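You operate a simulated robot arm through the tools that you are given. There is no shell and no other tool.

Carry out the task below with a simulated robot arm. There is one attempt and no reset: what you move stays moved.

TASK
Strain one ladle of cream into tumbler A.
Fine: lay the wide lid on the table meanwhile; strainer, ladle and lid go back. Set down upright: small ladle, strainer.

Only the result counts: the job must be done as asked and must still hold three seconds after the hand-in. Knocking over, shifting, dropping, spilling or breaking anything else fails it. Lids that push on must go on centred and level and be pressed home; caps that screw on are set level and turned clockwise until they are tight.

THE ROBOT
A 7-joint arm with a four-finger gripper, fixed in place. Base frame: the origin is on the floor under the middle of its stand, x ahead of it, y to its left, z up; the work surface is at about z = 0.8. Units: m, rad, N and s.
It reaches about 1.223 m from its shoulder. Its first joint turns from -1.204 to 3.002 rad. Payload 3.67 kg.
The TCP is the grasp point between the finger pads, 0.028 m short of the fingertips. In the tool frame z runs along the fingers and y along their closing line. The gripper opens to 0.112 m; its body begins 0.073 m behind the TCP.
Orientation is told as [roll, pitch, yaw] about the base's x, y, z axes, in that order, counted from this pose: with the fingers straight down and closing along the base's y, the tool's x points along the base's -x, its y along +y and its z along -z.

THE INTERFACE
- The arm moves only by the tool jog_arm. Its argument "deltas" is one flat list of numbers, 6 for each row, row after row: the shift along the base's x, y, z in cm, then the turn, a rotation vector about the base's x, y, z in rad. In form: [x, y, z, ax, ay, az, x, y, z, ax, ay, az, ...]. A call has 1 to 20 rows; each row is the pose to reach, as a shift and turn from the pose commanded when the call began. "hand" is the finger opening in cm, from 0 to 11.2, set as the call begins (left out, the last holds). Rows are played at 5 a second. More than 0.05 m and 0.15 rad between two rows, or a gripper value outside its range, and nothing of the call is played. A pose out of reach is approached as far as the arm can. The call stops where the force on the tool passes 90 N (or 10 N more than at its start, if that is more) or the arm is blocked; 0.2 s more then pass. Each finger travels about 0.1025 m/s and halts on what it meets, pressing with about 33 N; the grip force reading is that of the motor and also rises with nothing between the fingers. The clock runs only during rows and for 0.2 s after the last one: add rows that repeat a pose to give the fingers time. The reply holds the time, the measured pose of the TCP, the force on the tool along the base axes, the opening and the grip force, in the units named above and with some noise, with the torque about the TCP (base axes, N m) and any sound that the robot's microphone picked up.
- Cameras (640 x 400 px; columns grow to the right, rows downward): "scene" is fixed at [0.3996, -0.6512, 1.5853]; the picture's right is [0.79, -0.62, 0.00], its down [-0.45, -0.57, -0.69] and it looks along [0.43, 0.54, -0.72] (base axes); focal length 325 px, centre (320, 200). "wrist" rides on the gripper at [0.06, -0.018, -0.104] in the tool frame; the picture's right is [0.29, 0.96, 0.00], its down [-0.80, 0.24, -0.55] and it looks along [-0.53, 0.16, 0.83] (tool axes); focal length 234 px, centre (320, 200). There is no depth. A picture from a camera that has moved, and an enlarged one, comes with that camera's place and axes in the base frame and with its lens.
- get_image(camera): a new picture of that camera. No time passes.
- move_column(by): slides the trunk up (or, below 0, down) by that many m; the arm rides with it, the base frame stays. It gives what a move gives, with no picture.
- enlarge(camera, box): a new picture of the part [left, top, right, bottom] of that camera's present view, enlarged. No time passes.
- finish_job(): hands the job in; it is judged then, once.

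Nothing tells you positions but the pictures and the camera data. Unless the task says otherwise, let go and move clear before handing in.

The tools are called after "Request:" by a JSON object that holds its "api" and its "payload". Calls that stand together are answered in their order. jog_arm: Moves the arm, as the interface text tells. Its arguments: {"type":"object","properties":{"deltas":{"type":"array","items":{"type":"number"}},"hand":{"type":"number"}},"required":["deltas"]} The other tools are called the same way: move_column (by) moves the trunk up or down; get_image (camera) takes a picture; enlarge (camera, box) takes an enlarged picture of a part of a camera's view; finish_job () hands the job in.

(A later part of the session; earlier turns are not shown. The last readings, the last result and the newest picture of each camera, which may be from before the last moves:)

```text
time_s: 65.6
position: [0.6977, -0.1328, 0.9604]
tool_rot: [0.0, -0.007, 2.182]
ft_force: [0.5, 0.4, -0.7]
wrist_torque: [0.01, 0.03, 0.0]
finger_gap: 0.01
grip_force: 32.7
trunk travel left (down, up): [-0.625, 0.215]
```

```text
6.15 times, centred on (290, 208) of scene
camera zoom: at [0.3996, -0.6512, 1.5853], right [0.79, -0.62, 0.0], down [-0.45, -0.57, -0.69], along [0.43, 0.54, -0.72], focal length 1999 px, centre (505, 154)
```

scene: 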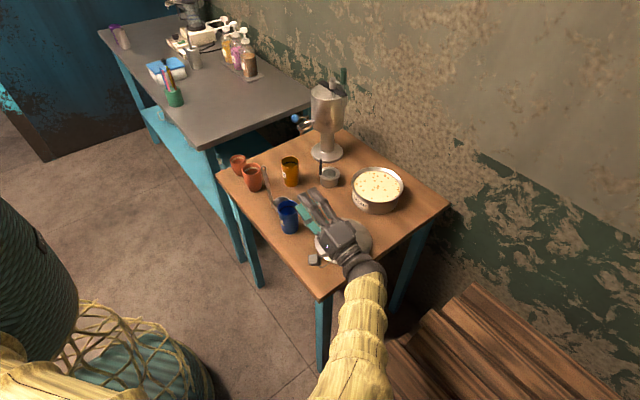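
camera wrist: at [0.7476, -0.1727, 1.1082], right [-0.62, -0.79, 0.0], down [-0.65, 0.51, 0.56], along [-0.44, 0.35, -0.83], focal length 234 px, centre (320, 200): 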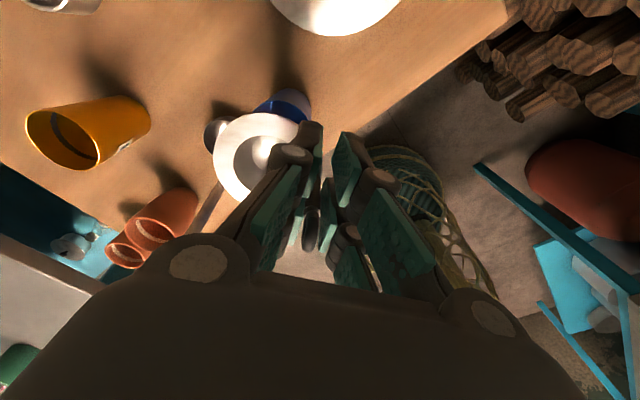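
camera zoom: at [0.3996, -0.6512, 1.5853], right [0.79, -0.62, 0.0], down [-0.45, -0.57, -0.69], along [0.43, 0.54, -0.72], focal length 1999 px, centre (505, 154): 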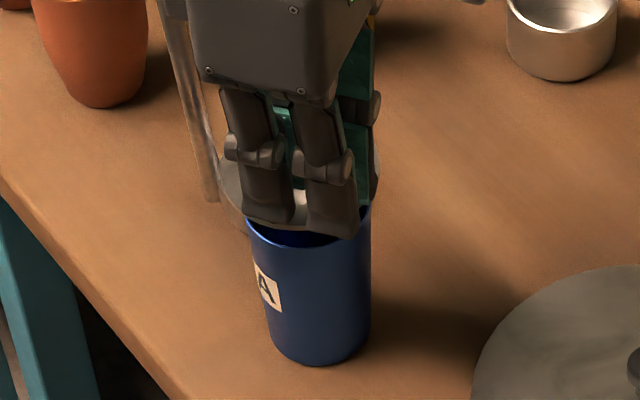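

Request:
{"api": "jog_arm", "payload": {"deltas": [0.12, -0.09, 0, 0, 0, 0, 0.12, -0.09, -0.5, 0, 0, 0, 0.12, -0.09, -1, 0, 0, 0, 0.12, -0.09, -1.3, 0, 0, 0, 0.12, -0.09, -1.3, 0, 0, 0]}}

Request:
{"api": "jog_arm", "payload": {"deltas": [0, 0, -0.15, 0, 0, 0, 0, 0, -0.3, 0, 0, 0, 0, 0, -0.3, 0, 0, 0]}}

Request:
{"api": "enlarge", "payload": {"camera": "scene", "box": [265, 175, 315, 240]}}

```text
time_s: 66.8
position: [0.6992, -0.1346, 0.9481]
tool_rot: [-0.003, -0.008, 2.181]
ft_force: [0.7, 0.1, -0.8]
wrist_torque: [-0.06, 0.01, -0.01]
finger_gap: 0.0101
grip_force: 33.0
trunk travel left (down, up): [-0.625, 0.215]
```

```text
time_s: 67.6
position: [0.6995, -0.1347, 0.9457]
tool_rot: [0.0, -0.007, 2.182]
ft_force: [-0.1, 0.0, -0.5]
wrist_torque: [-0.02, -0.02, 0.0]
finger_gap: 0.0099
grip_force: 32.7
trunk travel left (down, up): [-0.625, 0.215]
```

```text
6.15 times, centred on (290, 208) of scene
camera zoom: at [0.3996, -0.6512, 1.5853], right [0.79, -0.62, 0.0], down [-0.45, -0.57, -0.69], along [0.43, 0.54, -0.72], focal length 1999 px, centre (505, 154)
```

zoom: 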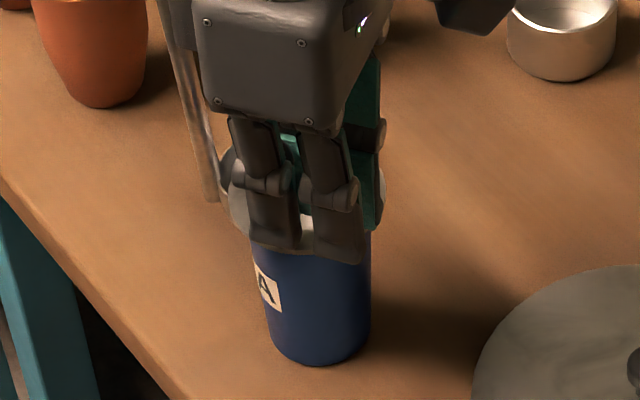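

Request:
{"api": "jog_arm", "payload": {"deltas": [0, 0, -0.15, 0, 0, 0, 0, 0, -0.3, 0, 0, 0, 0, 0, -0.3, 0, 0, 0]}}

Request:
{"api": "jog_arm", "payload": {"deltas": [0, 0, -0.1, 0, 0, 0, 0, 0, -0.2, 0, 0, 0, 0, 0, -0.2, 0, 0, 0]}}

Request:
{"api": "enlarge", "payload": {"camera": "scene", "box": [265, 175, 315, 240]}}

Request:
{"api": "enlarge", "payload": {"camera": "wrist", "box": [190, 70, 350, 230]}}

```text
time_s: 68.4
position: [0.6992, -0.1352, 0.9426]
tool_rot: [-0.004, -0.008, 2.183]
ft_force: [-0.7, -0.8, -0.3]
wrist_torque: [0.0, 0.01, -0.01]
finger_gap: 0.0098
grip_force: 32.9
trunk travel left (down, up): [-0.625, 0.215]
```

```text
time_s: 69.2
position: [0.6994, -0.1353, 0.9399]
tool_rot: [-0.002, -0.004, 2.181]
ft_force: [-0.7, -0.3, -0.3]
wrist_torque: [-0.01, 0.0, -0.01]
finger_gap: 0.0102
grip_force: 33.0
trunk travel left (down, up): [-0.625, 0.215]
```

```text
6.15 times, centred on (290, 208) of scene
camera zoom: at [0.3996, -0.6512, 1.5853], right [0.79, -0.62, 0.0], down [-0.45, -0.57, -0.69], along [0.43, 0.54, -0.72], focal length 1999 px, centre (505, 154)
```

zoom: 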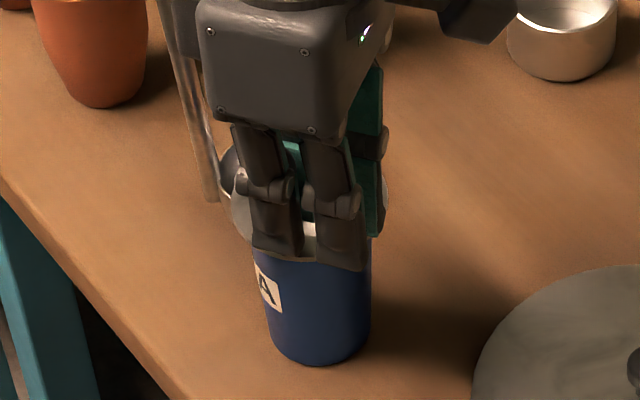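

```text
2.50 times, centred on (270, 150) of wrist
camera zoom: at [0.7489, -0.1746, 1.0449], right [-0.62, -0.79, 0.0], down [-0.65, 0.51, 0.56], along [-0.44, 0.35, -0.83], focal length 585 px, centre (445, 325)
```

zoom: 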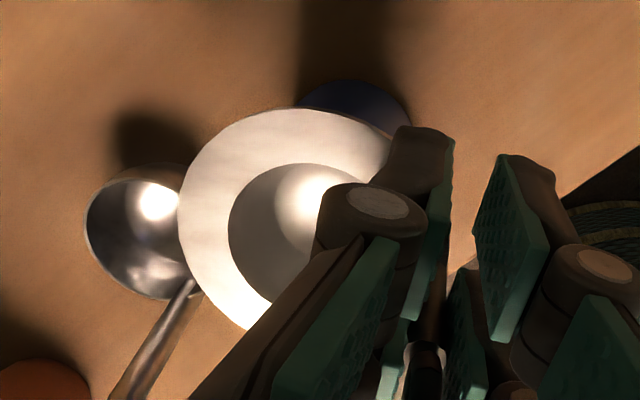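

Request:
{"api": "jog_arm", "payload": {"deltas": [0, 0, -0.1, 0, 0, 0, 0, 0, -0.2, 0, 0, 0, 0, 0, -0.2, 0, 0, 0]}}

Request:
{"api": "jog_arm", "payload": {"deltas": [0, 0, -0.1, 0, 0, 0, 0, 0, -0.2, 0, 0, 0, 0, 0, -0.2, 0, 0, 0]}}

```text
time_s: 70.0
position: [0.6997, -0.1356, 0.9388]
tool_rot: [-0.001, -0.008, 2.181]
ft_force: [-0.3, 1.0, 4.7]
wrist_torque: [0.05, 0.11, 0.0]
finger_gap: 0.0099
grip_force: 32.8
trunk travel left (down, up): [-0.625, 0.215]
```

```text
time_s: 70.8
position: [0.6997, -0.1356, 0.9382]
tool_rot: [-0.003, -0.004, 2.181]
ft_force: [-2.7, 0.9, 21.7]
wrist_torque: [0.36, 0.27, 0.06]
finger_gap: 0.0098
grip_force: 32.6
trunk travel left (down, up): [-0.625, 0.215]
```

The strainer has seated on the tumbler rim at TCP z ≈ 0.9385. I'll ease off the load, open and rise straight up.

Request:
{"api": "jog_arm", "payload": {"deltas": [0, 0, 0.2, 0, 0, 0, 0, 0, 0.2, 0, 0, 0]}}

Request:
{"api": "jog_arm", "payload": {"deltas": [0, 0, 0, 0, 0, 0, 0, 0, 0, 0, 0, 0, 0, 0, 0, 0, 0, 0, 0, 0, 1, 0, 0, 0, 0, 0, 3, 0, 0, 0, 0, 0, 6, 0, 0, 0, 0, 0, 10, 0, 0, 0, 0, 0, 14, 0, 0, 0, 0, 0, 14, 0, 0, 0], "hand": 4}}

Request:
{"api": "get_image", "payload": {"camera": "wrist"}}

Request:
{"api": "enlarge", "payload": {"camera": "scene", "box": [245, 150, 335, 240]}}

```text
time_s: 71.4
position: [0.6988, -0.136, 0.9391]
tool_rot: [-0.002, -0.006, 2.182]
ft_force: [-1.5, 0.7, 6.2]
wrist_torque: [0.13, 0.08, 0.06]
finger_gap: 0.01
grip_force: 33.0
trunk travel left (down, up): [-0.625, 0.215]
```

```text
time_s: 73.4
position: [0.7008, -0.1344, 1.0783]
tool_rot: [-0.003, -0.007, 2.18]
ft_force: [0.8, 0.0, -0.8]
wrist_torque: [0.0, 0.04, 0.01]
finger_gap: 0.0398
grip_force: 0.1
trunk travel left (down, up): [-0.625, 0.215]
```

```text
taken
camera wrist: at [0.7501, -0.1742, 1.1822], right [-0.62, -0.79, 0.0], down [-0.65, 0.51, 0.56], along [-0.44, 0.35, -0.83], focal length 234 px, centre (320, 200)
```

wrist: 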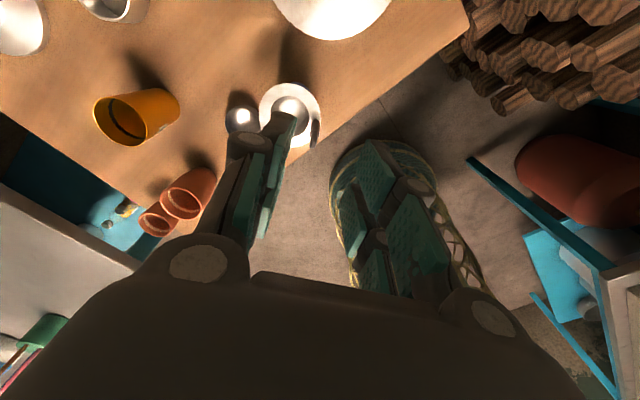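

```text
4.44 times, centred on (290, 195) of scene
camera zoom: at [0.3996, -0.6512, 1.5853], right [0.79, -0.62, 0.0], down [-0.45, -0.57, -0.69], along [0.43, 0.54, -0.72], focal length 1443 px, centre (453, 222)
```

zoom: 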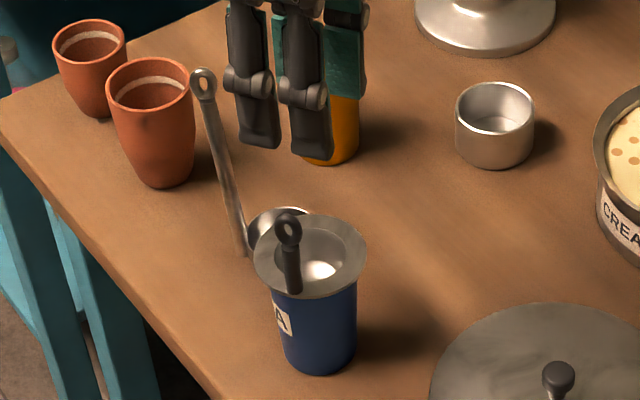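

The strainer sits square on tumbler A with its handle toward the near-left. Next is the ladle: I'll move above its rod at about 70° yaw.

Request:
{"api": "jog_arm", "payload": {"deltas": [0.2, 2, 0, 0, 0, -0.14, 0.4, 4, 0, 0, 0, -0.28, 0.6, 6, 0, 0, 0, -0.42, 0.8, 8, 0, 0, 0, -0.56, 1, 10, 0, 0, 0, -0.7, 1.1, 12, 0, 0, 0, -0.84, 1.2, 14.4, 0, 0, 0, -0.958, 1.2, 14.4, -0.5, 0, 0, -0.958, 1.2, 14.4, -0.5, 0, 0, -0.958], "hand": 4.5}}

Request:
{"api": "get_image", "payload": {"camera": "wrist"}}

Request:
{"api": "enlarge", "payload": {"camera": "wrist", "box": [250, 70, 390, 200]}}

Request:
{"api": "enlarge", "payload": {"camera": "scene", "box": [235, 100, 315, 230]}}

```text
time_s: 75.4
position: [0.7103, 0.0093, 1.0736]
tool_rot: [-0.003, -0.008, 1.224]
ft_force: [0.1, 0.2, -0.1]
wrist_torque: [-0.02, 0.02, 0.0]
finger_gap: 0.0447
grip_force: 0.1
trunk travel left (down, up): [-0.625, 0.215]
```

```text
taken
camera wrist: at [0.7078, -0.0529, 1.1784], right [-1.0, 0.05, 0.0], down [0.04, 0.83, 0.56], along [0.03, 0.56, -0.83], focal length 234 px, centre (320, 200)
```

wrist: 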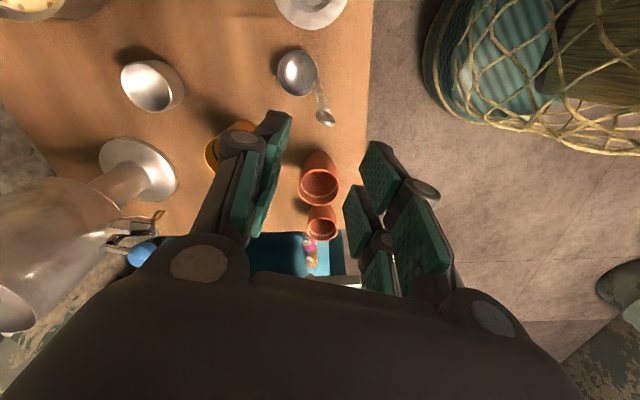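

```text
3.08 times, centred on (320, 135) of wrist
camera zoom: at [0.7078, -0.0529, 1.1784], right [-1.0, 0.05, 0.0], down [0.04, 0.83, 0.56], along [0.03, 0.56, -0.83], focal length 720 px, centre (320, 400)
```

zoom: 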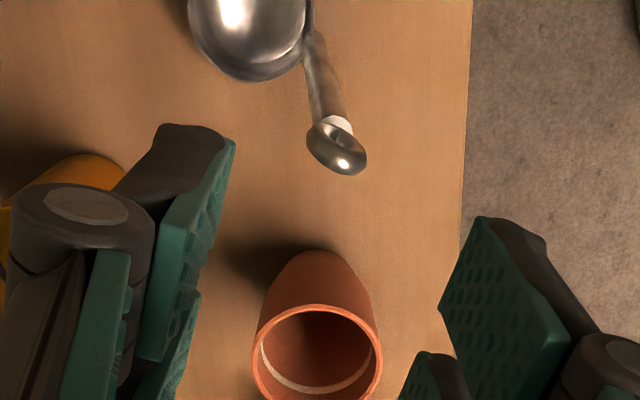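

```text
3.08 times, centred on (275, 165) of scene
camera zoom: at [0.3996, -0.6512, 1.5853], right [0.79, -0.62, 0.0], down [-0.45, -0.57, -0.69], along [0.43, 0.54, -0.72], focal length 999 px, centre (458, 308)
```

zoom: 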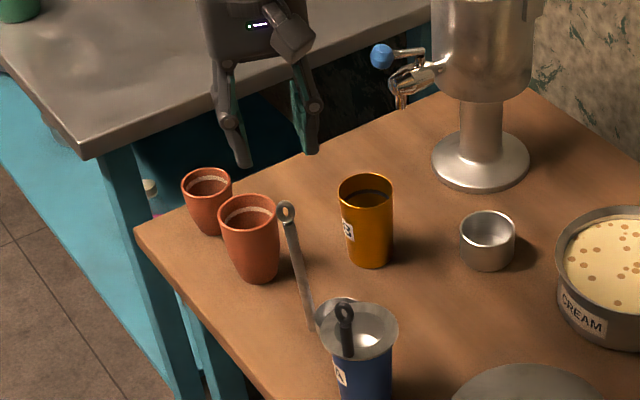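

Request:
{"api": "jog_arm", "payload": {"deltas": [0.16, -0.05, -2, -0.012, -0.028, 0, 0.16, -0.05, -4, -0.024, -0.056, 0, 0.16, -0.05, -6, -0.024, -0.056, 0, 0.16, -0.05, -7.5, -0.024, -0.056, 0, 0.16, -0.05, -7.5, -0.024, -0.056, 0]}}

Request:
{"api": "enlarge", "payload": {"camera": "wrist", "box": [220, 80, 420, 260]}}

Request:
{"api": "enlarge", "payload": {"camera": "scene", "box": [235, 120, 305, 220]}}

```text
time_s: 76.6
position: [0.7148, 0.0079, 0.9974]
tool_rot: [-0.062, -0.003, 1.225]
ft_force: [0.2, 0.4, 0.3]
wrist_torque: [0.0, 0.01, -0.04]
finger_gap: 0.0448
grip_force: 0.0
trunk travel left (down, up): [-0.625, 0.215]
```

```text
2.22 times, centred on (320, 170) of wrist
camera zoom: at [0.7034, -0.0521, 1.104], right [-1.0, 0.05, -0.06], down [0.01, 0.84, 0.54], along [0.08, 0.54, -0.84], focal length 520 px, centre (320, 267)
```

zoom: 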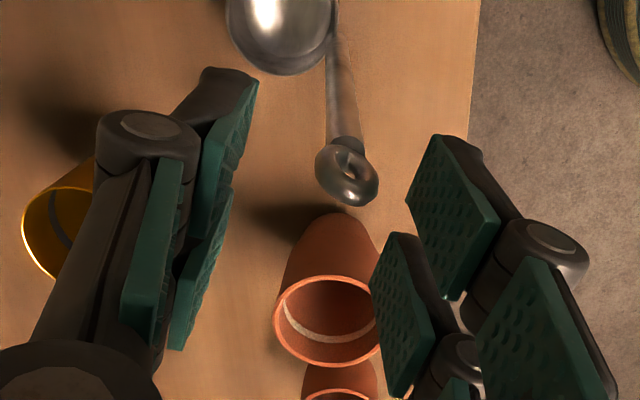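

```text
4.00 times, centred on (270, 170) of scene
camera zoom: at [0.3996, -0.6512, 1.5853], right [0.79, -0.62, 0.0], down [-0.45, -0.57, -0.69], along [0.43, 0.54, -0.72], focal length 1299 px, centre (520, 320)
```

zoom: 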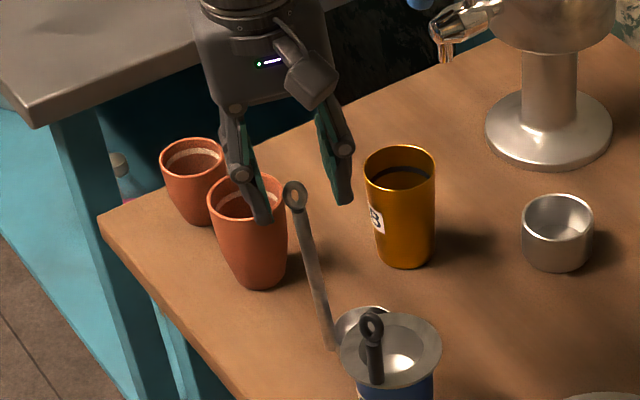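

The rod is about 5 mm off-centre because it leans slightly. I'll correct and come down along the rod's own axis.

Request:
{"api": "jog_arm", "payload": {"deltas": [-0.5, 0.33, 0, 0, 0, 0, -0.4, 0.28, -1.7, 0, 0, 0, -0.29, 0.24, -3.4, 0, 0, 0, -0.18, 0.19, -5.1, 0, 0, 0, -0.08, 0.15, -6.8, 0, 0, 0, -0.08, 0.15, -6.8, 0, 0, 0]}}

Request:
{"api": "jog_arm", "payload": {"deltas": [0, 0, 0, 0, 0, 0, 0, 0, 0, 0, 0, 0], "hand": 2.6}}

Request:
{"api": "enlarge", "payload": {"camera": "wrist", "box": [220, 80, 420, 260]}}

Request:
{"api": "enlarge", "payload": {"camera": "scene", "box": [235, 130, 305, 220]}}

```text
time_s: 78.0
position: [0.7115, 0.0086, 0.9308]
tool_rot: [-0.063, -0.003, 1.224]
ft_force: [0.0, 0.1, -0.3]
wrist_torque: [0.0, -0.01, -0.01]
finger_gap: 0.045
grip_force: 0.1
trunk travel left (down, up): [-0.625, 0.215]
```

```text
time_s: 78.6
position: [0.7128, 0.01, 0.931]
tool_rot: [-0.063, -0.005, 1.227]
ft_force: [0.0, -0.5, -0.6]
wrist_torque: [0.04, -0.01, 0.04]
finger_gap: 0.0259
grip_force: 0.0
trunk travel left (down, up): [-0.625, 0.215]
```

```text
2.22 times, centred on (320, 170) of wrist
camera zoom: at [0.7026, -0.0508, 1.0367], right [-1.0, 0.05, -0.06], down [0.01, 0.84, 0.54], along [0.08, 0.54, -0.84], focal length 520 px, centre (320, 267)
```

zoom: 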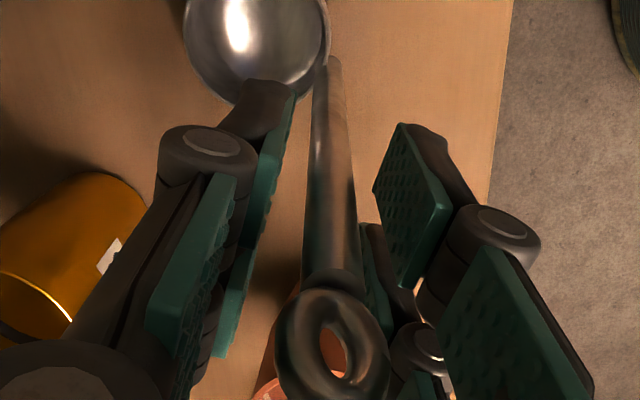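

```text
4.44 times, centred on (270, 175) of scene
camera zoom: at [0.3996, -0.6512, 1.5853], right [0.79, -0.62, 0.0], down [-0.45, -0.57, -0.69], along [0.43, 0.54, -0.72], focal length 1443 px, centre (542, 311)
```

zoom: 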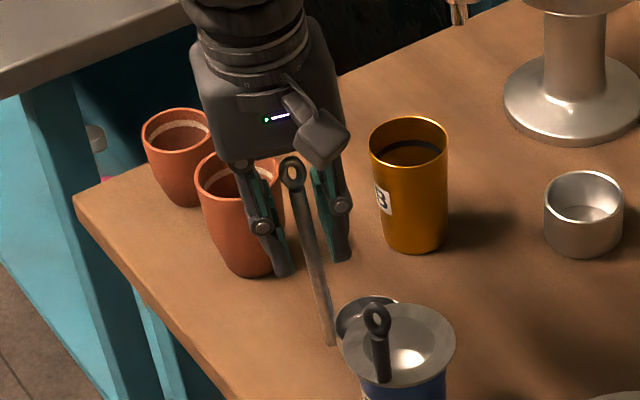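

The rod lies centred within the front finger pair. Closing on it.

Request:
{"api": "jog_arm", "payload": {"deltas": [0, 0, 0, 0, 0, 0, 0, 0, 0, 0, 0, 0], "hand": 1.3}}

Request:
{"api": "enlarge", "payload": {"camera": "wrist", "box": [220, 80, 420, 260]}}

Request:
{"api": "enlarge", "payload": {"camera": "scene", "box": [245, 140, 295, 220]}}

```text
time_s: 79.2
position: [0.7119, 0.0088, 0.9316]
tool_rot: [-0.063, -0.003, 1.225]
ft_force: [-0.4, 0.0, 0.0]
wrist_torque: [0.01, -0.02, 0.0]
finger_gap: 0.013
grip_force: 0.2
trunk travel left (down, up): [-0.625, 0.215]
```

```text
2.22 times, centred on (320, 170) of wrist
camera zoom: at [0.7025, -0.0509, 1.0368], right [-1.0, 0.05, -0.06], down [0.01, 0.84, 0.54], along [0.08, 0.54, -0.84], focal length 520 px, centre (320, 267)
```

zoom: 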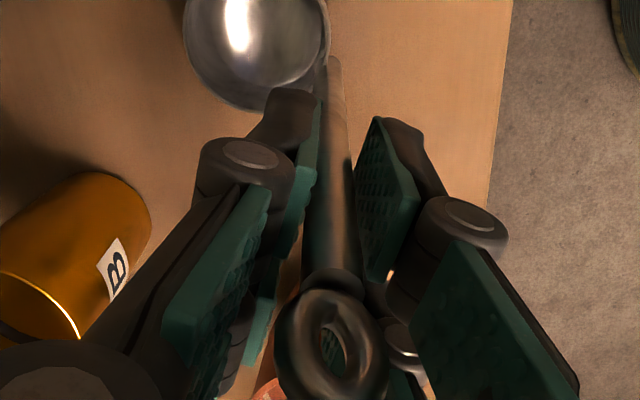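

```text
5.00 times, centred on (270, 180) of scene
camera zoom: at [0.3996, -0.6512, 1.5853], right [0.79, -0.62, 0.0], down [-0.45, -0.57, -0.69], along [0.43, 0.54, -0.72], focal length 1624 px, centre (570, 300)
```

zoom: 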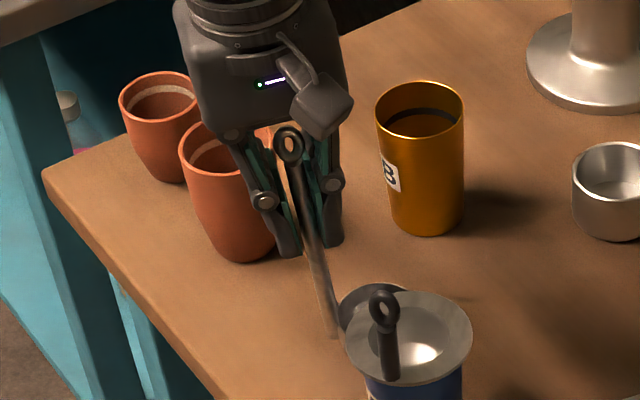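

Request:
{"api": "jog_arm", "payload": {"deltas": [0, 0, 0, 0, 0, 0, 0, 0, 0, 0, 0, 0, 0, 0, 0, 0, 0, 0], "hand": 0}}

Request:
{"api": "enlarge", "payload": {"camera": "wrist", "box": [220, 80, 420, 260]}}

Request:
{"api": "enlarge", "payload": {"camera": "scene", "box": [245, 140, 295, 220]}}

```text
time_s: 80.0
position: [0.7117, 0.0088, 0.9316]
tool_rot: [-0.063, -0.004, 1.224]
ft_force: [0.2, -0.1, 0.8]
wrist_torque: [0.0, 0.04, 0.01]
finger_gap: 0.0102
grip_force: 32.9
trunk travel left (down, up): [-0.625, 0.215]
```

```text
2.22 times, centred on (320, 170) of wrist
camera zoom: at [0.7025, -0.0509, 1.0368], right [-1.0, 0.05, -0.06], down [0.01, 0.84, 0.54], along [0.08, 0.54, -0.84], focal length 520 px, centre (320, 267)
```

zoom: 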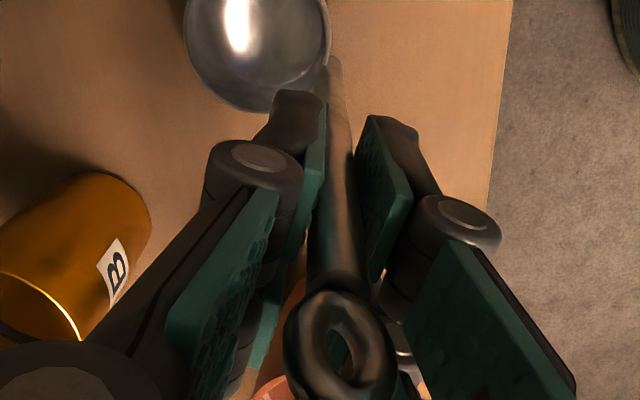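

```text
5.00 times, centred on (270, 180) of scene
camera zoom: at [0.3996, -0.6512, 1.5853], right [0.79, -0.62, 0.0], down [-0.45, -0.57, -0.69], along [0.43, 0.54, -0.72], focal length 1624 px, centre (570, 300)
```

zoom: 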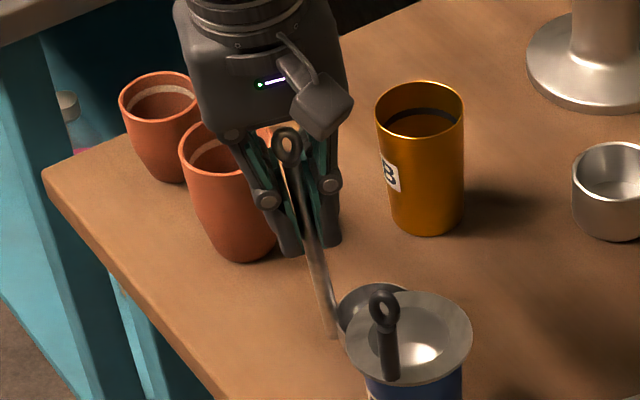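

I'm holding the ladle. Lifting it straight up and carrying it to above the cream pot.

Request:
{"api": "jog_arm", "payload": {"deltas": [0, 0, 0.5, 0, 0, 0, 0, 0, 1.5, 0, 0, 0, 0, 0, 3.5, 0, 0, 0, 0, 0, 6.5, 0, 0, 0, 0, 0, 10, 0, 0, 0, 0, 0, 13, 0, 0, 0, 0, 0, 13, 0, 0, 0]}}

Request:
{"api": "get_image", "payload": {"camera": "scene"}}

Request:
{"api": "get_image", "payload": {"camera": "wrist"}}

```text
time_s: 81.6
position: [0.7116, 0.0104, 1.0611]
tool_rot: [-0.062, -0.003, 1.226]
ft_force: [0.3, 0.3, -0.4]
wrist_torque: [0.01, 0.03, 0.01]
finger_gap: 0.0101
grip_force: 33.0
trunk travel left (down, up): [-0.625, 0.215]
```

```text
taken
```

scene: 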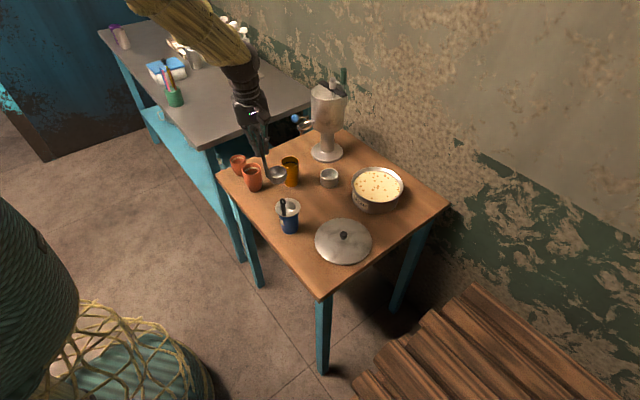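

```text
taken
camera wrist: at [0.7021, -0.0496, 1.1664], right [-1.0, 0.05, -0.06], down [0.01, 0.84, 0.54], along [0.08, 0.54, -0.84], focal length 234 px, centre (320, 200)
```

wrist: 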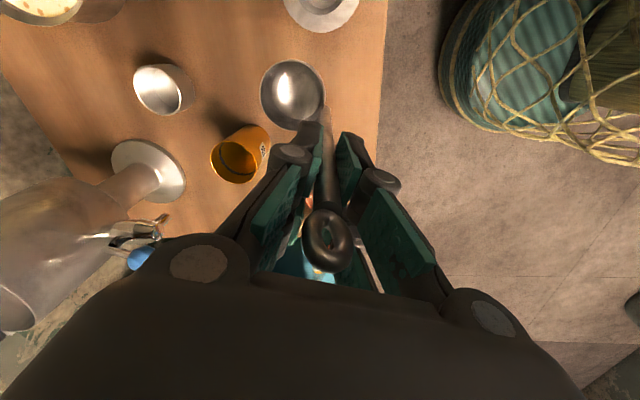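

The ladle lifts cleanly. I'll carry it over the pot and stop just above the cream to check position.

Request:
{"api": "jog_arm", "payload": {"deltas": [3, -1.6, 0, 0, 0, 0, 6.5, -3.6, 0, 0, 0, 0, 10, -5.5, 0, 0, 0, 0, 13.5, -7.4, 0, 0, 0, 0, 17, -9.4, 0, 0, 0, 0, 20.5, -11.3, 0, 0, 0, 0, 24, -13.2, 0, 0, 0, 0, 27.05, -14.9, 0, 0, 0, 0, 27.05, -14.9, -2, 0, 0, 0, 27.05, -14.9, -4.5, 0, 0, 0, 27.05, -14.9, -4.5, 0, 0, 0]}}

Request:
{"api": "get_image", "payload": {"camera": "wrist"}}

Request:
{"api": "enlarge", "payload": {"camera": "scene", "box": [320, 110, 430, 220]}}

```text
time_s: 84.0
position: [0.9813, -0.1397, 1.0159]
tool_rot: [-0.063, -0.003, 1.226]
ft_force: [0.1, 0.7, -0.4]
wrist_torque: [0.03, -0.01, 0.02]
finger_gap: 0.0099
grip_force: 33.2
trunk travel left (down, up): [-0.625, 0.215]
```

```text
taken
camera wrist: at [0.9721, -0.2002, 1.1218], right [-1.0, 0.05, -0.06], down [0.01, 0.84, 0.54], along [0.08, 0.54, -0.84], focal length 234 px, centre (320, 200)
```

wrist: 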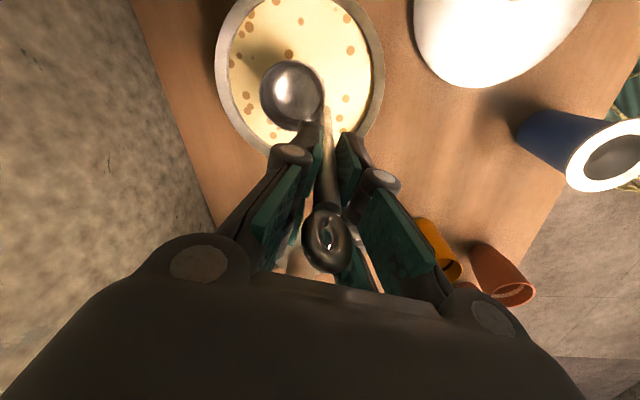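

```text
3.64 times, centred on (375, 165) of scene
camera zoom: at [0.3996, -0.6512, 1.5853], right [0.79, -0.62, 0.0], down [-0.45, -0.57, -0.69], along [0.43, 0.54, -0.72], focal length 1181 px, centre (120, 327)
```

zoom: 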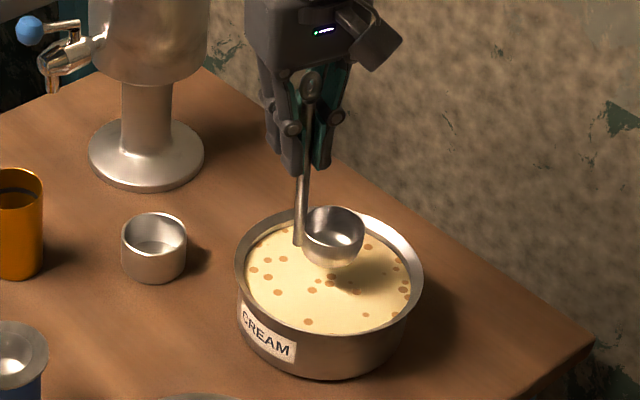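

The bowl hangs centred over the cream. Lowering it slowly in until the bowl's rim is under the surface.

Request:
{"api": "jog_arm", "payload": {"deltas": [0, 0, -1, 0, 0, 0, 0, 0, -2, 0, 0, 0, 0, 0, -3, 0, 0, 0, 0, 0, -3.8, 0, 0, 0, 0, 0, -4.5, 0, 0, 0, 0, 0, -5.2, 0, 0, 0, 0, 0, -5.8, 0, 0, 0, 0, 0, -6.4, 0, 0, 0, 0, 0, -6.4, 0, 0, 0]}}

Request:
{"api": "enlarge", "payload": {"camera": "wrist", "box": [190, 0, 410, 180]}}

Request:
{"api": "enlarge", "payload": {"camera": "scene", "box": [340, 140, 420, 220]}}

```text
time_s: 86.0
position: [0.9824, -0.1392, 0.9517]
tool_rot: [-0.062, -0.004, 1.227]
ft_force: [-0.6, 0.4, -1.1]
wrist_torque: [0.03, 0.06, -0.01]
finger_gap: 0.01
grip_force: 33.1
trunk travel left (down, up): [-0.625, 0.215]
```

```text
2.22 times, centred on (300, 90) of wrist
camera zoom: at [0.9733, -0.1995, 1.0572], right [-1.0, 0.05, -0.06], down [0.01, 0.84, 0.54], along [0.08, 0.54, -0.84], focal length 520 px, centre (364, 444)
```

zoom: 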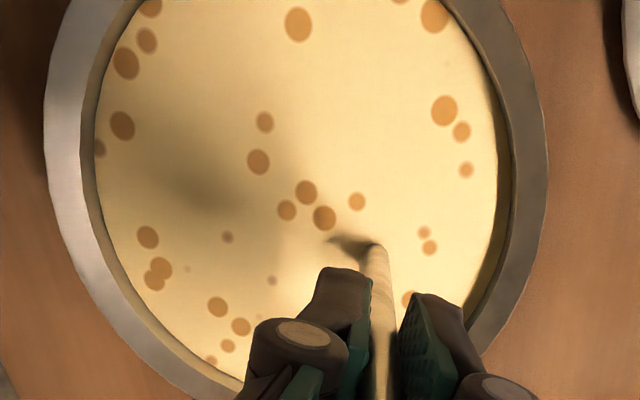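

```text
5.00 times, centred on (380, 180) of scene
camera zoom: at [0.3996, -0.6512, 1.5853], right [0.79, -0.62, 0.0], down [-0.45, -0.57, -0.69], along [0.43, 0.54, -0.72], focal length 1624 px, centre (20, 300)
```

zoom: 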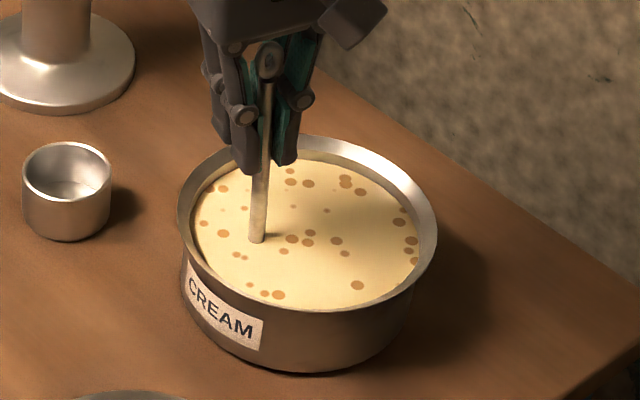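

The bowl is fully under the surface. I'll dip a touch more, pause, then raise it slowly.

Request:
{"api": "jog_arm", "payload": {"deltas": [0, 0, -0.3, 0, 0, 0, 0, 0, -0.4, 0, 0, 0, 0, 0, -0.4, 0, 0, 0, 0, 0, -0.4, 0, 0, 0, 0, 0, -0.4, 0, 0, 0]}}

Request:
{"api": "jog_arm", "payload": {"deltas": [0, 0, 0.4, 0, 0, 0, 0, 0, 0.8, 0, 0, 0, 0, 0, 1.2, 0, 0, 0, 0, 0, 1.7, 0, 0, 0, 0, 0, 2.2, 0, 0, 0, 0, 0, 2.8, 0, 0, 0, 0, 0, 3.5, 0, 0, 0, 0, 0, 4.2, 0, 0, 0, 0, 0, 5, 0, 0, 0, 0, 0, 6, 0, 0, 0, 0, 0, 7, 0, 0, 0, 0, 0, 7, 0, 0, 0, 0, 0, 7, 0, 0, 0]}}

Request:
{"api": "enlarge", "payload": {"camera": "wrist", "box": [190, 0, 410, 180]}}

Request:
{"api": "enlarge", "payload": {"camera": "scene", "box": [340, 120, 420, 220]}}

```text
time_s: 87.2
position: [0.9826, -0.1398, 0.9468]
tool_rot: [-0.061, -0.002, 1.224]
ft_force: [0.4, 0.3, -1.8]
wrist_torque: [0.05, 0.01, -0.03]
finger_gap: 0.0102
grip_force: 33.2
trunk travel left (down, up): [-0.625, 0.215]
```

```text
time_s: 90.0
position: [0.9829, -0.1389, 1.0183]
tool_rot: [-0.063, -0.003, 1.225]
ft_force: [0.9, 0.8, -1.2]
wrist_torque: [0.02, 0.03, -0.03]
finger_gap: 0.01
grip_force: 32.6
trunk travel left (down, up): [-0.625, 0.215]
```

```text
2.22 times, centred on (300, 90) of wrist
camera zoom: at [0.9732, -0.1987, 1.1231], right [-1.0, 0.05, -0.06], down [0.01, 0.84, 0.54], along [0.08, 0.54, -0.84], focal length 520 px, centre (364, 444)
```

zoom: 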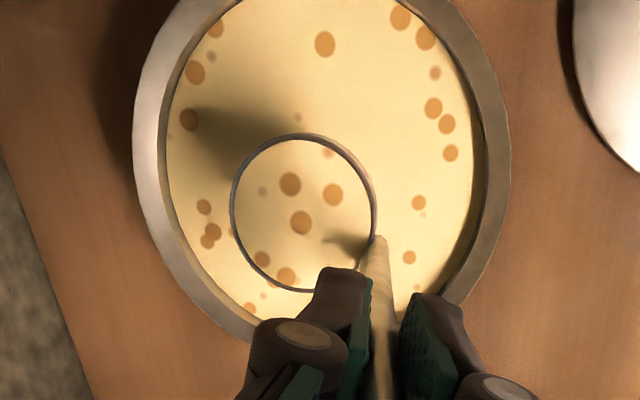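

```text
4.00 times, centred on (380, 170) of scene
camera zoom: at [0.3996, -0.6512, 1.5853], right [0.79, -0.62, 0.0], down [-0.45, -0.57, -0.69], along [0.43, 0.54, -0.72], focal length 1299 px, centre (80, 320)
```

zoom: 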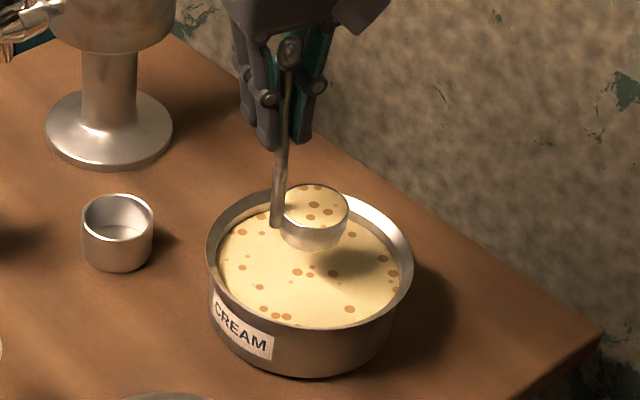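

The ladle is brim-full of cream. I'll lift it smoothly and carry it with the bowl level to a point beside tumbler A, turning the gripper to the rehearsed pouring yaw.

Request:
{"api": "jog_arm", "payload": {"deltas": [0, 0, 0.27, 0, 0, 0, 0, 0, 0.97, 0, 0, 0, 0, 0, 1.96, 0, 0, 0, 0, 0, 3.1, 0, 0, 0, 0, 0, 4.24, 0, 0, 0, 0, 0, 5.23, 0, 0, 0, 0, 0, 5.93, 0, 0, 0, 0, 0, 6.2, 0, 0, 0, 0, 0, 6.2, 0, 0, 0]}}

Request:
{"api": "jog_arm", "payload": {"deltas": [-0.145, 0.089, 0, 0, 0, -0.0109, -0.557, 0.343, 0, 0, 0, -0.042, -1.203, 0.74, 0, 0, 0, -0.0908, -2.049, 1.261, 0, 0, 0, -0.1546, -3.063, 1.884, 0, 0, 0, -0.231, -4.211, 2.59, 0, 0, 0, -0.3176, -5.46, 3.359, 0, 0, 0, -0.4118, -6.772, 4.166, 0, 0, 0, -0.5108, -8.12, 4.995, 0, 0, 0, -0.6125, -9.468, 5.824, 0, 0, 0, -0.7142, -10.78, 6.631, 0, 0, 0, -0.8132, -12.029, 7.4, 0, 0, 0, -0.9074, -13.177, 8.106, 0, 0, 0, -0.994, -14.191, 8.729, 0, 0, 0, -1.0704, -15.037, 9.25, 0, 0, 0, -1.1342, -15.683, 9.647, 0, 0, 0, -1.183, -16.095, 9.901, 0, 0, 0, -1.2141, -16.24, 9.99, 0, 0, 0, -1.225, -16.24, 9.99, 0, 0, 0, -1.225]}}

Request:
{"api": "get_image", "payload": {"camera": "wrist"}}

Request:
{"api": "get_image", "payload": {"camera": "scene"}}

```text
time_s: 92.0
position: [0.9836, -0.1381, 1.0801]
tool_rot: [-0.064, -0.004, 1.226]
ft_force: [0.9, 0.0, -0.8]
wrist_torque: [0.04, 0.07, 0.0]
finger_gap: 0.0102
grip_force: 33.3
trunk travel left (down, up): [-0.625, 0.215]
```

```text
time_s: 96.0
position: [0.8207, -0.0391, 1.0792]
tool_rot: [-0.064, -0.002, -0.002]
ft_force: [1.1, -0.3, -1.9]
wrist_torque: [0.04, -0.01, 0.0]
finger_gap: 0.01
grip_force: 32.8
trunk travel left (down, up): [-0.625, 0.215]
```

```text
taken
camera wrist: at [0.7607, -0.0501, 1.1849], right [-0.29, 0.96, -0.06], down [0.8, 0.27, 0.54], along [0.53, 0.11, -0.84], focal length 234 px, centre (320, 200)
```

wrist: 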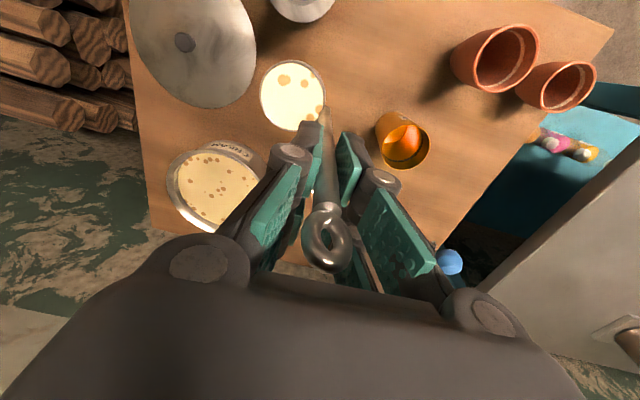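

```text
taken
```

scene: 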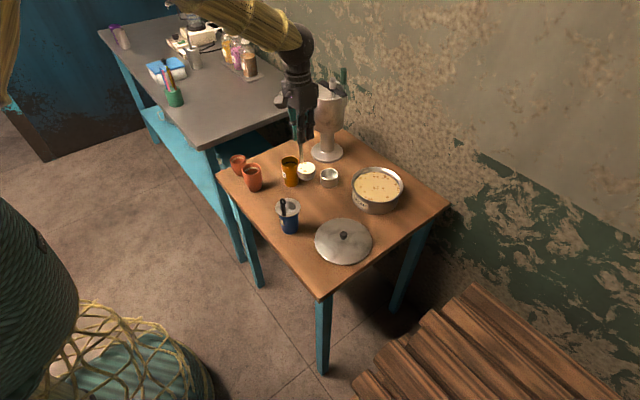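

The bowl is still full and level. I'll slide it over the strainer and check alignment before tilting.

Request:
{"api": "jog_arm", "payload": {"deltas": [-0.244, 0.01, 0, 0, 0, 0, -0.907, 0.03, 0, 0, 0, 0, -1.884, 0.06, 0, 0, 0, 0, -3.069, 0.1, 0, 0, 0, 0, -4.36, 0.145, 0, 0, 0, 0, -5.651, 0.19, 0, 0, 0, 0, -6.836, 0.23, 0, 0, 0, 0, -7.813, 0.26, 0, 0, 0, 0, -8.476, 0.28, 0, 0, 0, 0, -8.72, 0.29, 0, 0, 0, 0, -8.72, 0.29, 0, 0, 0, 0]}}

Request:
{"api": "get_image", "payload": {"camera": "wrist"}}

Request:
{"api": "enlarge", "payload": {"camera": "wrist", "box": [220, 0, 420, 160]}}

Request:
{"api": "enlarge", "payload": {"camera": "scene", "box": [245, 130, 335, 240]}}

```text
time_s: 98.4
position: [0.7325, -0.0353, 1.08]
tool_rot: [-0.064, -0.003, 0.001]
ft_force: [-1.1, 1.0, -1.8]
wrist_torque: [0.01, -0.01, 0.0]
finger_gap: 0.01
grip_force: 33.1
trunk travel left (down, up): [-0.625, 0.215]
```

```text
taken
camera wrist: at [0.6719, -0.0474, 1.1854], right [-0.29, 0.96, -0.06], down [0.8, 0.27, 0.54], along [0.53, 0.11, -0.84], focal length 234 px, centre (320, 200)
```

wrist: 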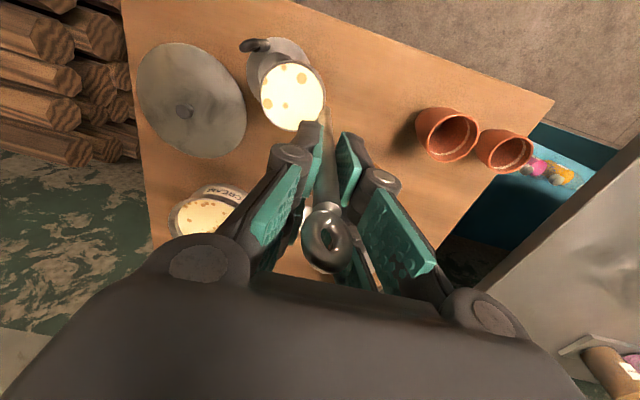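

```text
2.50 times, centred on (320, 80) of wrist
camera zoom: at [0.6719, -0.0474, 1.1854], right [-0.29, 0.96, -0.06], down [0.8, 0.27, 0.54], along [0.53, 0.11, -0.84], focal length 585 px, centre (320, 500)
```

zoom: 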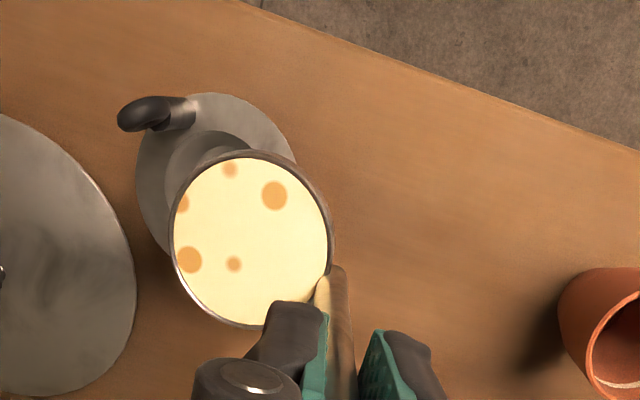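

```text
3.64 times, centred on (290, 185) of scene
camera zoom: at [0.3996, -0.6512, 1.5853], right [0.79, -0.62, 0.0], down [-0.45, -0.57, -0.69], along [0.43, 0.54, -0.72], focal length 1181 px, centre (429, 254)
```

zoom: 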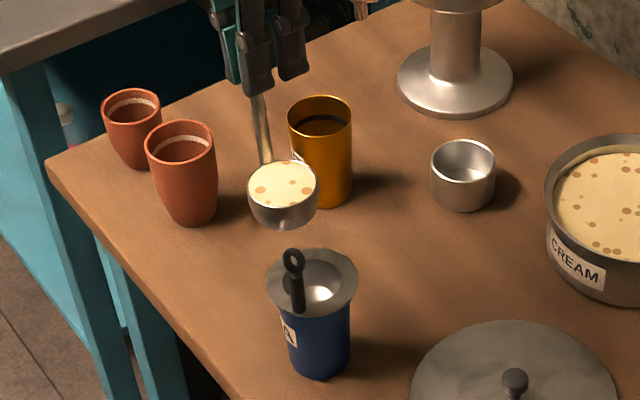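

Bowl and strainer are aligned. I'll lower the bowl close above the strainer, then begin tilting slowly with its lip held over the strainer's centre.

Request:
{"api": "jog_arm", "payload": {"deltas": [0, 0, -0.4, 0, 0, 0, 0, 0, -1.2, 0, 0, 0, 0, 0, -2.1, 0, 0, 0, 0, 0, -2.9, 0, 0, 0, 0, 0, -3.3, 0, 0, 0, 0, 0, -3.3, 0, 0, 0]}}

Request:
{"api": "enlarge", "payload": {"camera": "scene", "box": [255, 150, 325, 240]}}

Request:
{"api": "enlarge", "payload": {"camera": "wrist", "box": [220, 0, 420, 160]}}

```text
time_s: 99.8
position: [0.7325, -0.0353, 1.0465]
tool_rot: [-0.063, -0.003, 0.001]
ft_force: [0.0, -0.4, -1.2]
wrist_torque: [0.06, -0.01, 0.03]
finger_gap: 0.01
grip_force: 33.2
trunk travel left (down, up): [-0.625, 0.215]
```

```text
4.44 times, centred on (290, 195) of scene
camera zoom: at [0.3996, -0.6512, 1.5853], right [0.79, -0.62, 0.0], down [-0.45, -0.57, -0.69], along [0.43, 0.54, -0.72], focal length 1443 px, centre (453, 222)
```

zoom: 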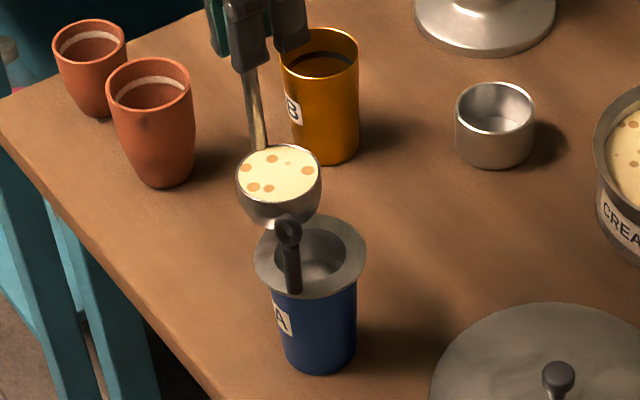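

```text
2.50 times, centred on (320, 80) of wrist
camera zoom: at [0.6723, -0.0466, 1.1519], right [-0.29, 0.96, -0.06], down [0.8, 0.27, 0.54], along [0.53, 0.11, -0.84], focal length 585 px, centre (320, 500)
```

zoom: 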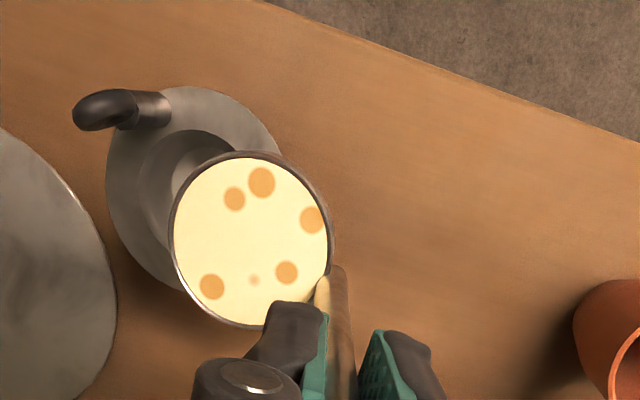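

Request:
{"api": "jog_arm", "payload": {"deltas": [0, -0.61, 0.27, 0.064, 0, 0, 0, -1.2, 0.48, 0.124, 0, 0, 0, -1.71, 0.57, 0.174, 0, 0, 0, -2.23, 0.63, 0.224, 0, 0, 0, -2.75, 0.66, 0.274, 0, 0, 0, -3.29, 0.66, 0.324, 0, 0, 0, -3.29, 0.66, 0.324, 0, 0]}}

Request:
{"api": "enlarge", "payload": {"camera": "scene", "box": [255, 150, 325, 240]}}

Request:
{"api": "enlarge", "payload": {"camera": "wrist", "box": [220, 0, 420, 160]}}

```text
time_s: 101.4
position: [0.7335, -0.0681, 1.0537]
tool_rot: [0.262, -0.003, 0.0]
ft_force: [0.6, -0.1, -1.5]
wrist_torque: [-0.01, -0.05, -0.01]
finger_gap: 0.0102
grip_force: 33.2
trunk travel left (down, up): [-0.625, 0.215]
```

```text
4.44 times, centred on (290, 195) of scene
camera zoom: at [0.3996, -0.6512, 1.5853], right [0.79, -0.62, 0.0], down [-0.45, -0.57, -0.69], along [0.43, 0.54, -0.72], focal length 1443 px, centre (453, 222)
```

zoom: 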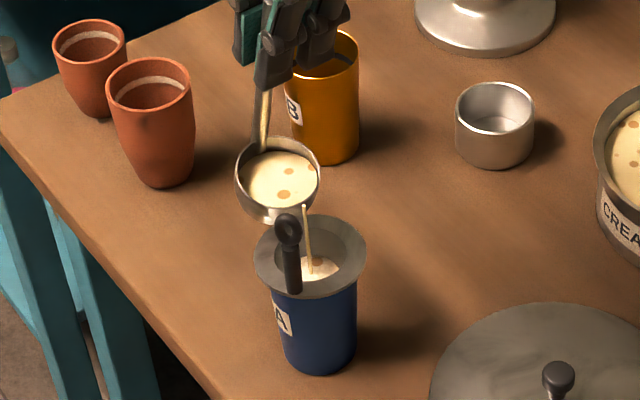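

```text
2.50 times, centred on (320, 80) of wrist
camera zoom: at [0.6723, -0.1121, 1.1498], right [-0.29, 0.93, 0.25], down [0.8, 0.09, 0.6], along [0.53, 0.37, -0.76], focal length 585 px, centre (320, 500)
```

zoom: 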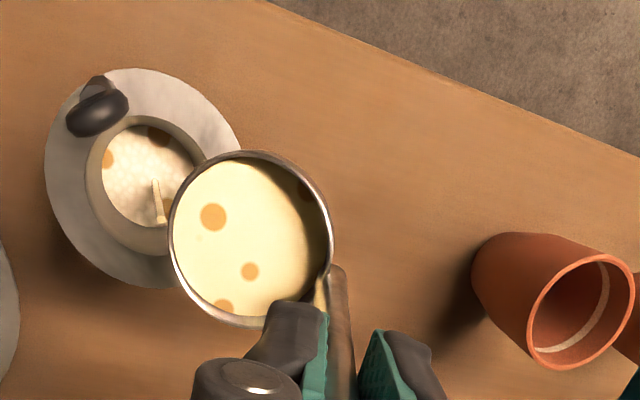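

The pour has started, with a thin stream landing in the strainer. Its bowl is small, so I'll hold and watch how fast it drains.

Request:
{"api": "jog_arm", "payload": {"deltas": [0, 0, 0, 0, 0, 0, 0, 0, 0, 0, 0, 0, 0, 0, 0, 0, 0, 0, 0, 0, 0, 0, 0, 0]}}

Request:
{"api": "enlarge", "payload": {"camera": "scene", "box": [265, 170, 315, 230]}}

Request:
{"api": "enlarge", "payload": {"camera": "wrist", "box": [220, 0, 380, 130]}}

```text
time_s: 102.4
position: [0.7328, -0.0699, 1.0532]
tool_rot: [0.262, -0.003, -0.002]
ft_force: [-0.6, 1.2, -0.8]
wrist_torque: [0.01, -0.01, 0.01]
finger_gap: 0.0101
grip_force: 32.3
trunk travel left (down, up): [-0.625, 0.215]
```

```text
6.67 times, centred on (290, 200) of scene
camera zoom: at [0.3996, -0.6512, 1.5853], right [0.79, -0.62, 0.0], down [-0.45, -0.57, -0.69], along [0.43, 0.54, -0.72], focal length 2165 px, centre (520, 200)
```

zoom: 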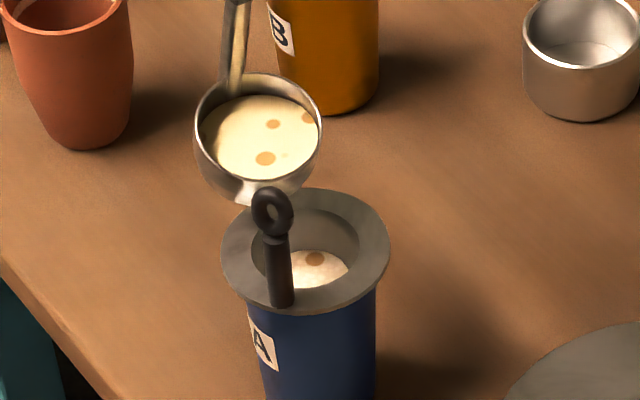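

```text
3.08 times, centred on (300, 65) of wrist
camera zoom: at [0.6725, -0.1131, 1.1497], right [-0.29, 0.93, 0.25], down [0.8, 0.09, 0.6], along [0.53, 0.37, -0.76], focal length 720 px, centre (382, 615)
```

zoom: 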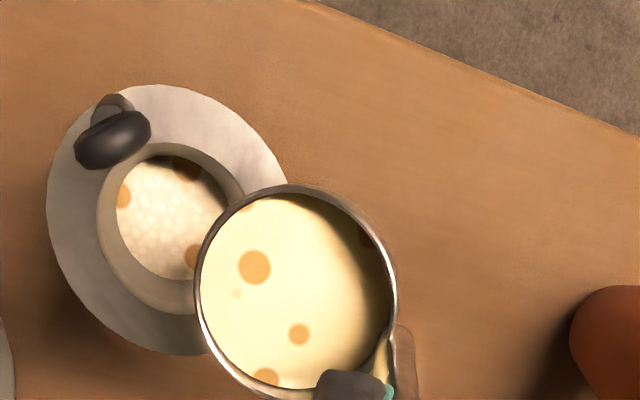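

Request:
{"api": "jog_arm", "payload": {"deltas": [0, 0, 0, 0, 0, 0, 0, 0, 0, 0, 0, 0, 0, 0, 0, 0, 0, 0, 0, 0, 0, 0, 0, 0, 0, 0, 0, 0, 0, 0, 0, 0, 0, 0, 0, 0]}}

Request:
{"api": "enlarge", "payload": {"camera": "scene", "box": [265, 170, 315, 230]}}

Request:
{"api": "enlarge", "payload": {"camera": "wrist", "box": [220, 0, 380, 130]}}

```text
time_s: 103.8
position: [0.7319, -0.0696, 1.0531]
tool_rot: [0.262, -0.002, -0.002]
ft_force: [0.6, -0.2, -1.4]
wrist_torque: [0.0, -0.02, 0.03]
finger_gap: 0.0103
grip_force: 32.6
trunk travel left (down, up): [-0.625, 0.215]
```

```text
6.67 times, centred on (290, 200) of scene
camera zoom: at [0.3996, -0.6512, 1.5853], right [0.79, -0.62, 0.0], down [-0.45, -0.57, -0.69], along [0.43, 0.54, -0.72], focal length 2165 px, centre (520, 200)
```

zoom: 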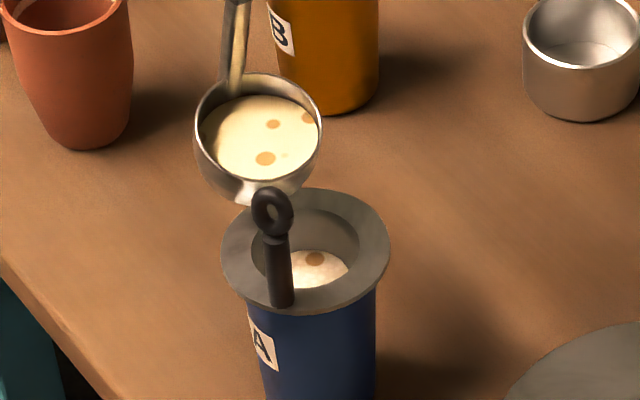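

```text
3.08 times, centred on (300, 65) of wrist
camera zoom: at [0.6725, -0.1131, 1.1497], right [-0.29, 0.93, 0.25], down [0.8, 0.09, 0.6], along [0.53, 0.37, -0.76], focal length 720 px, centre (382, 615)
```

zoom: 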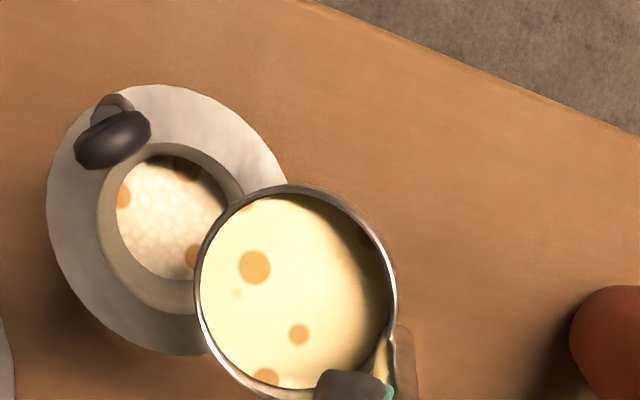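

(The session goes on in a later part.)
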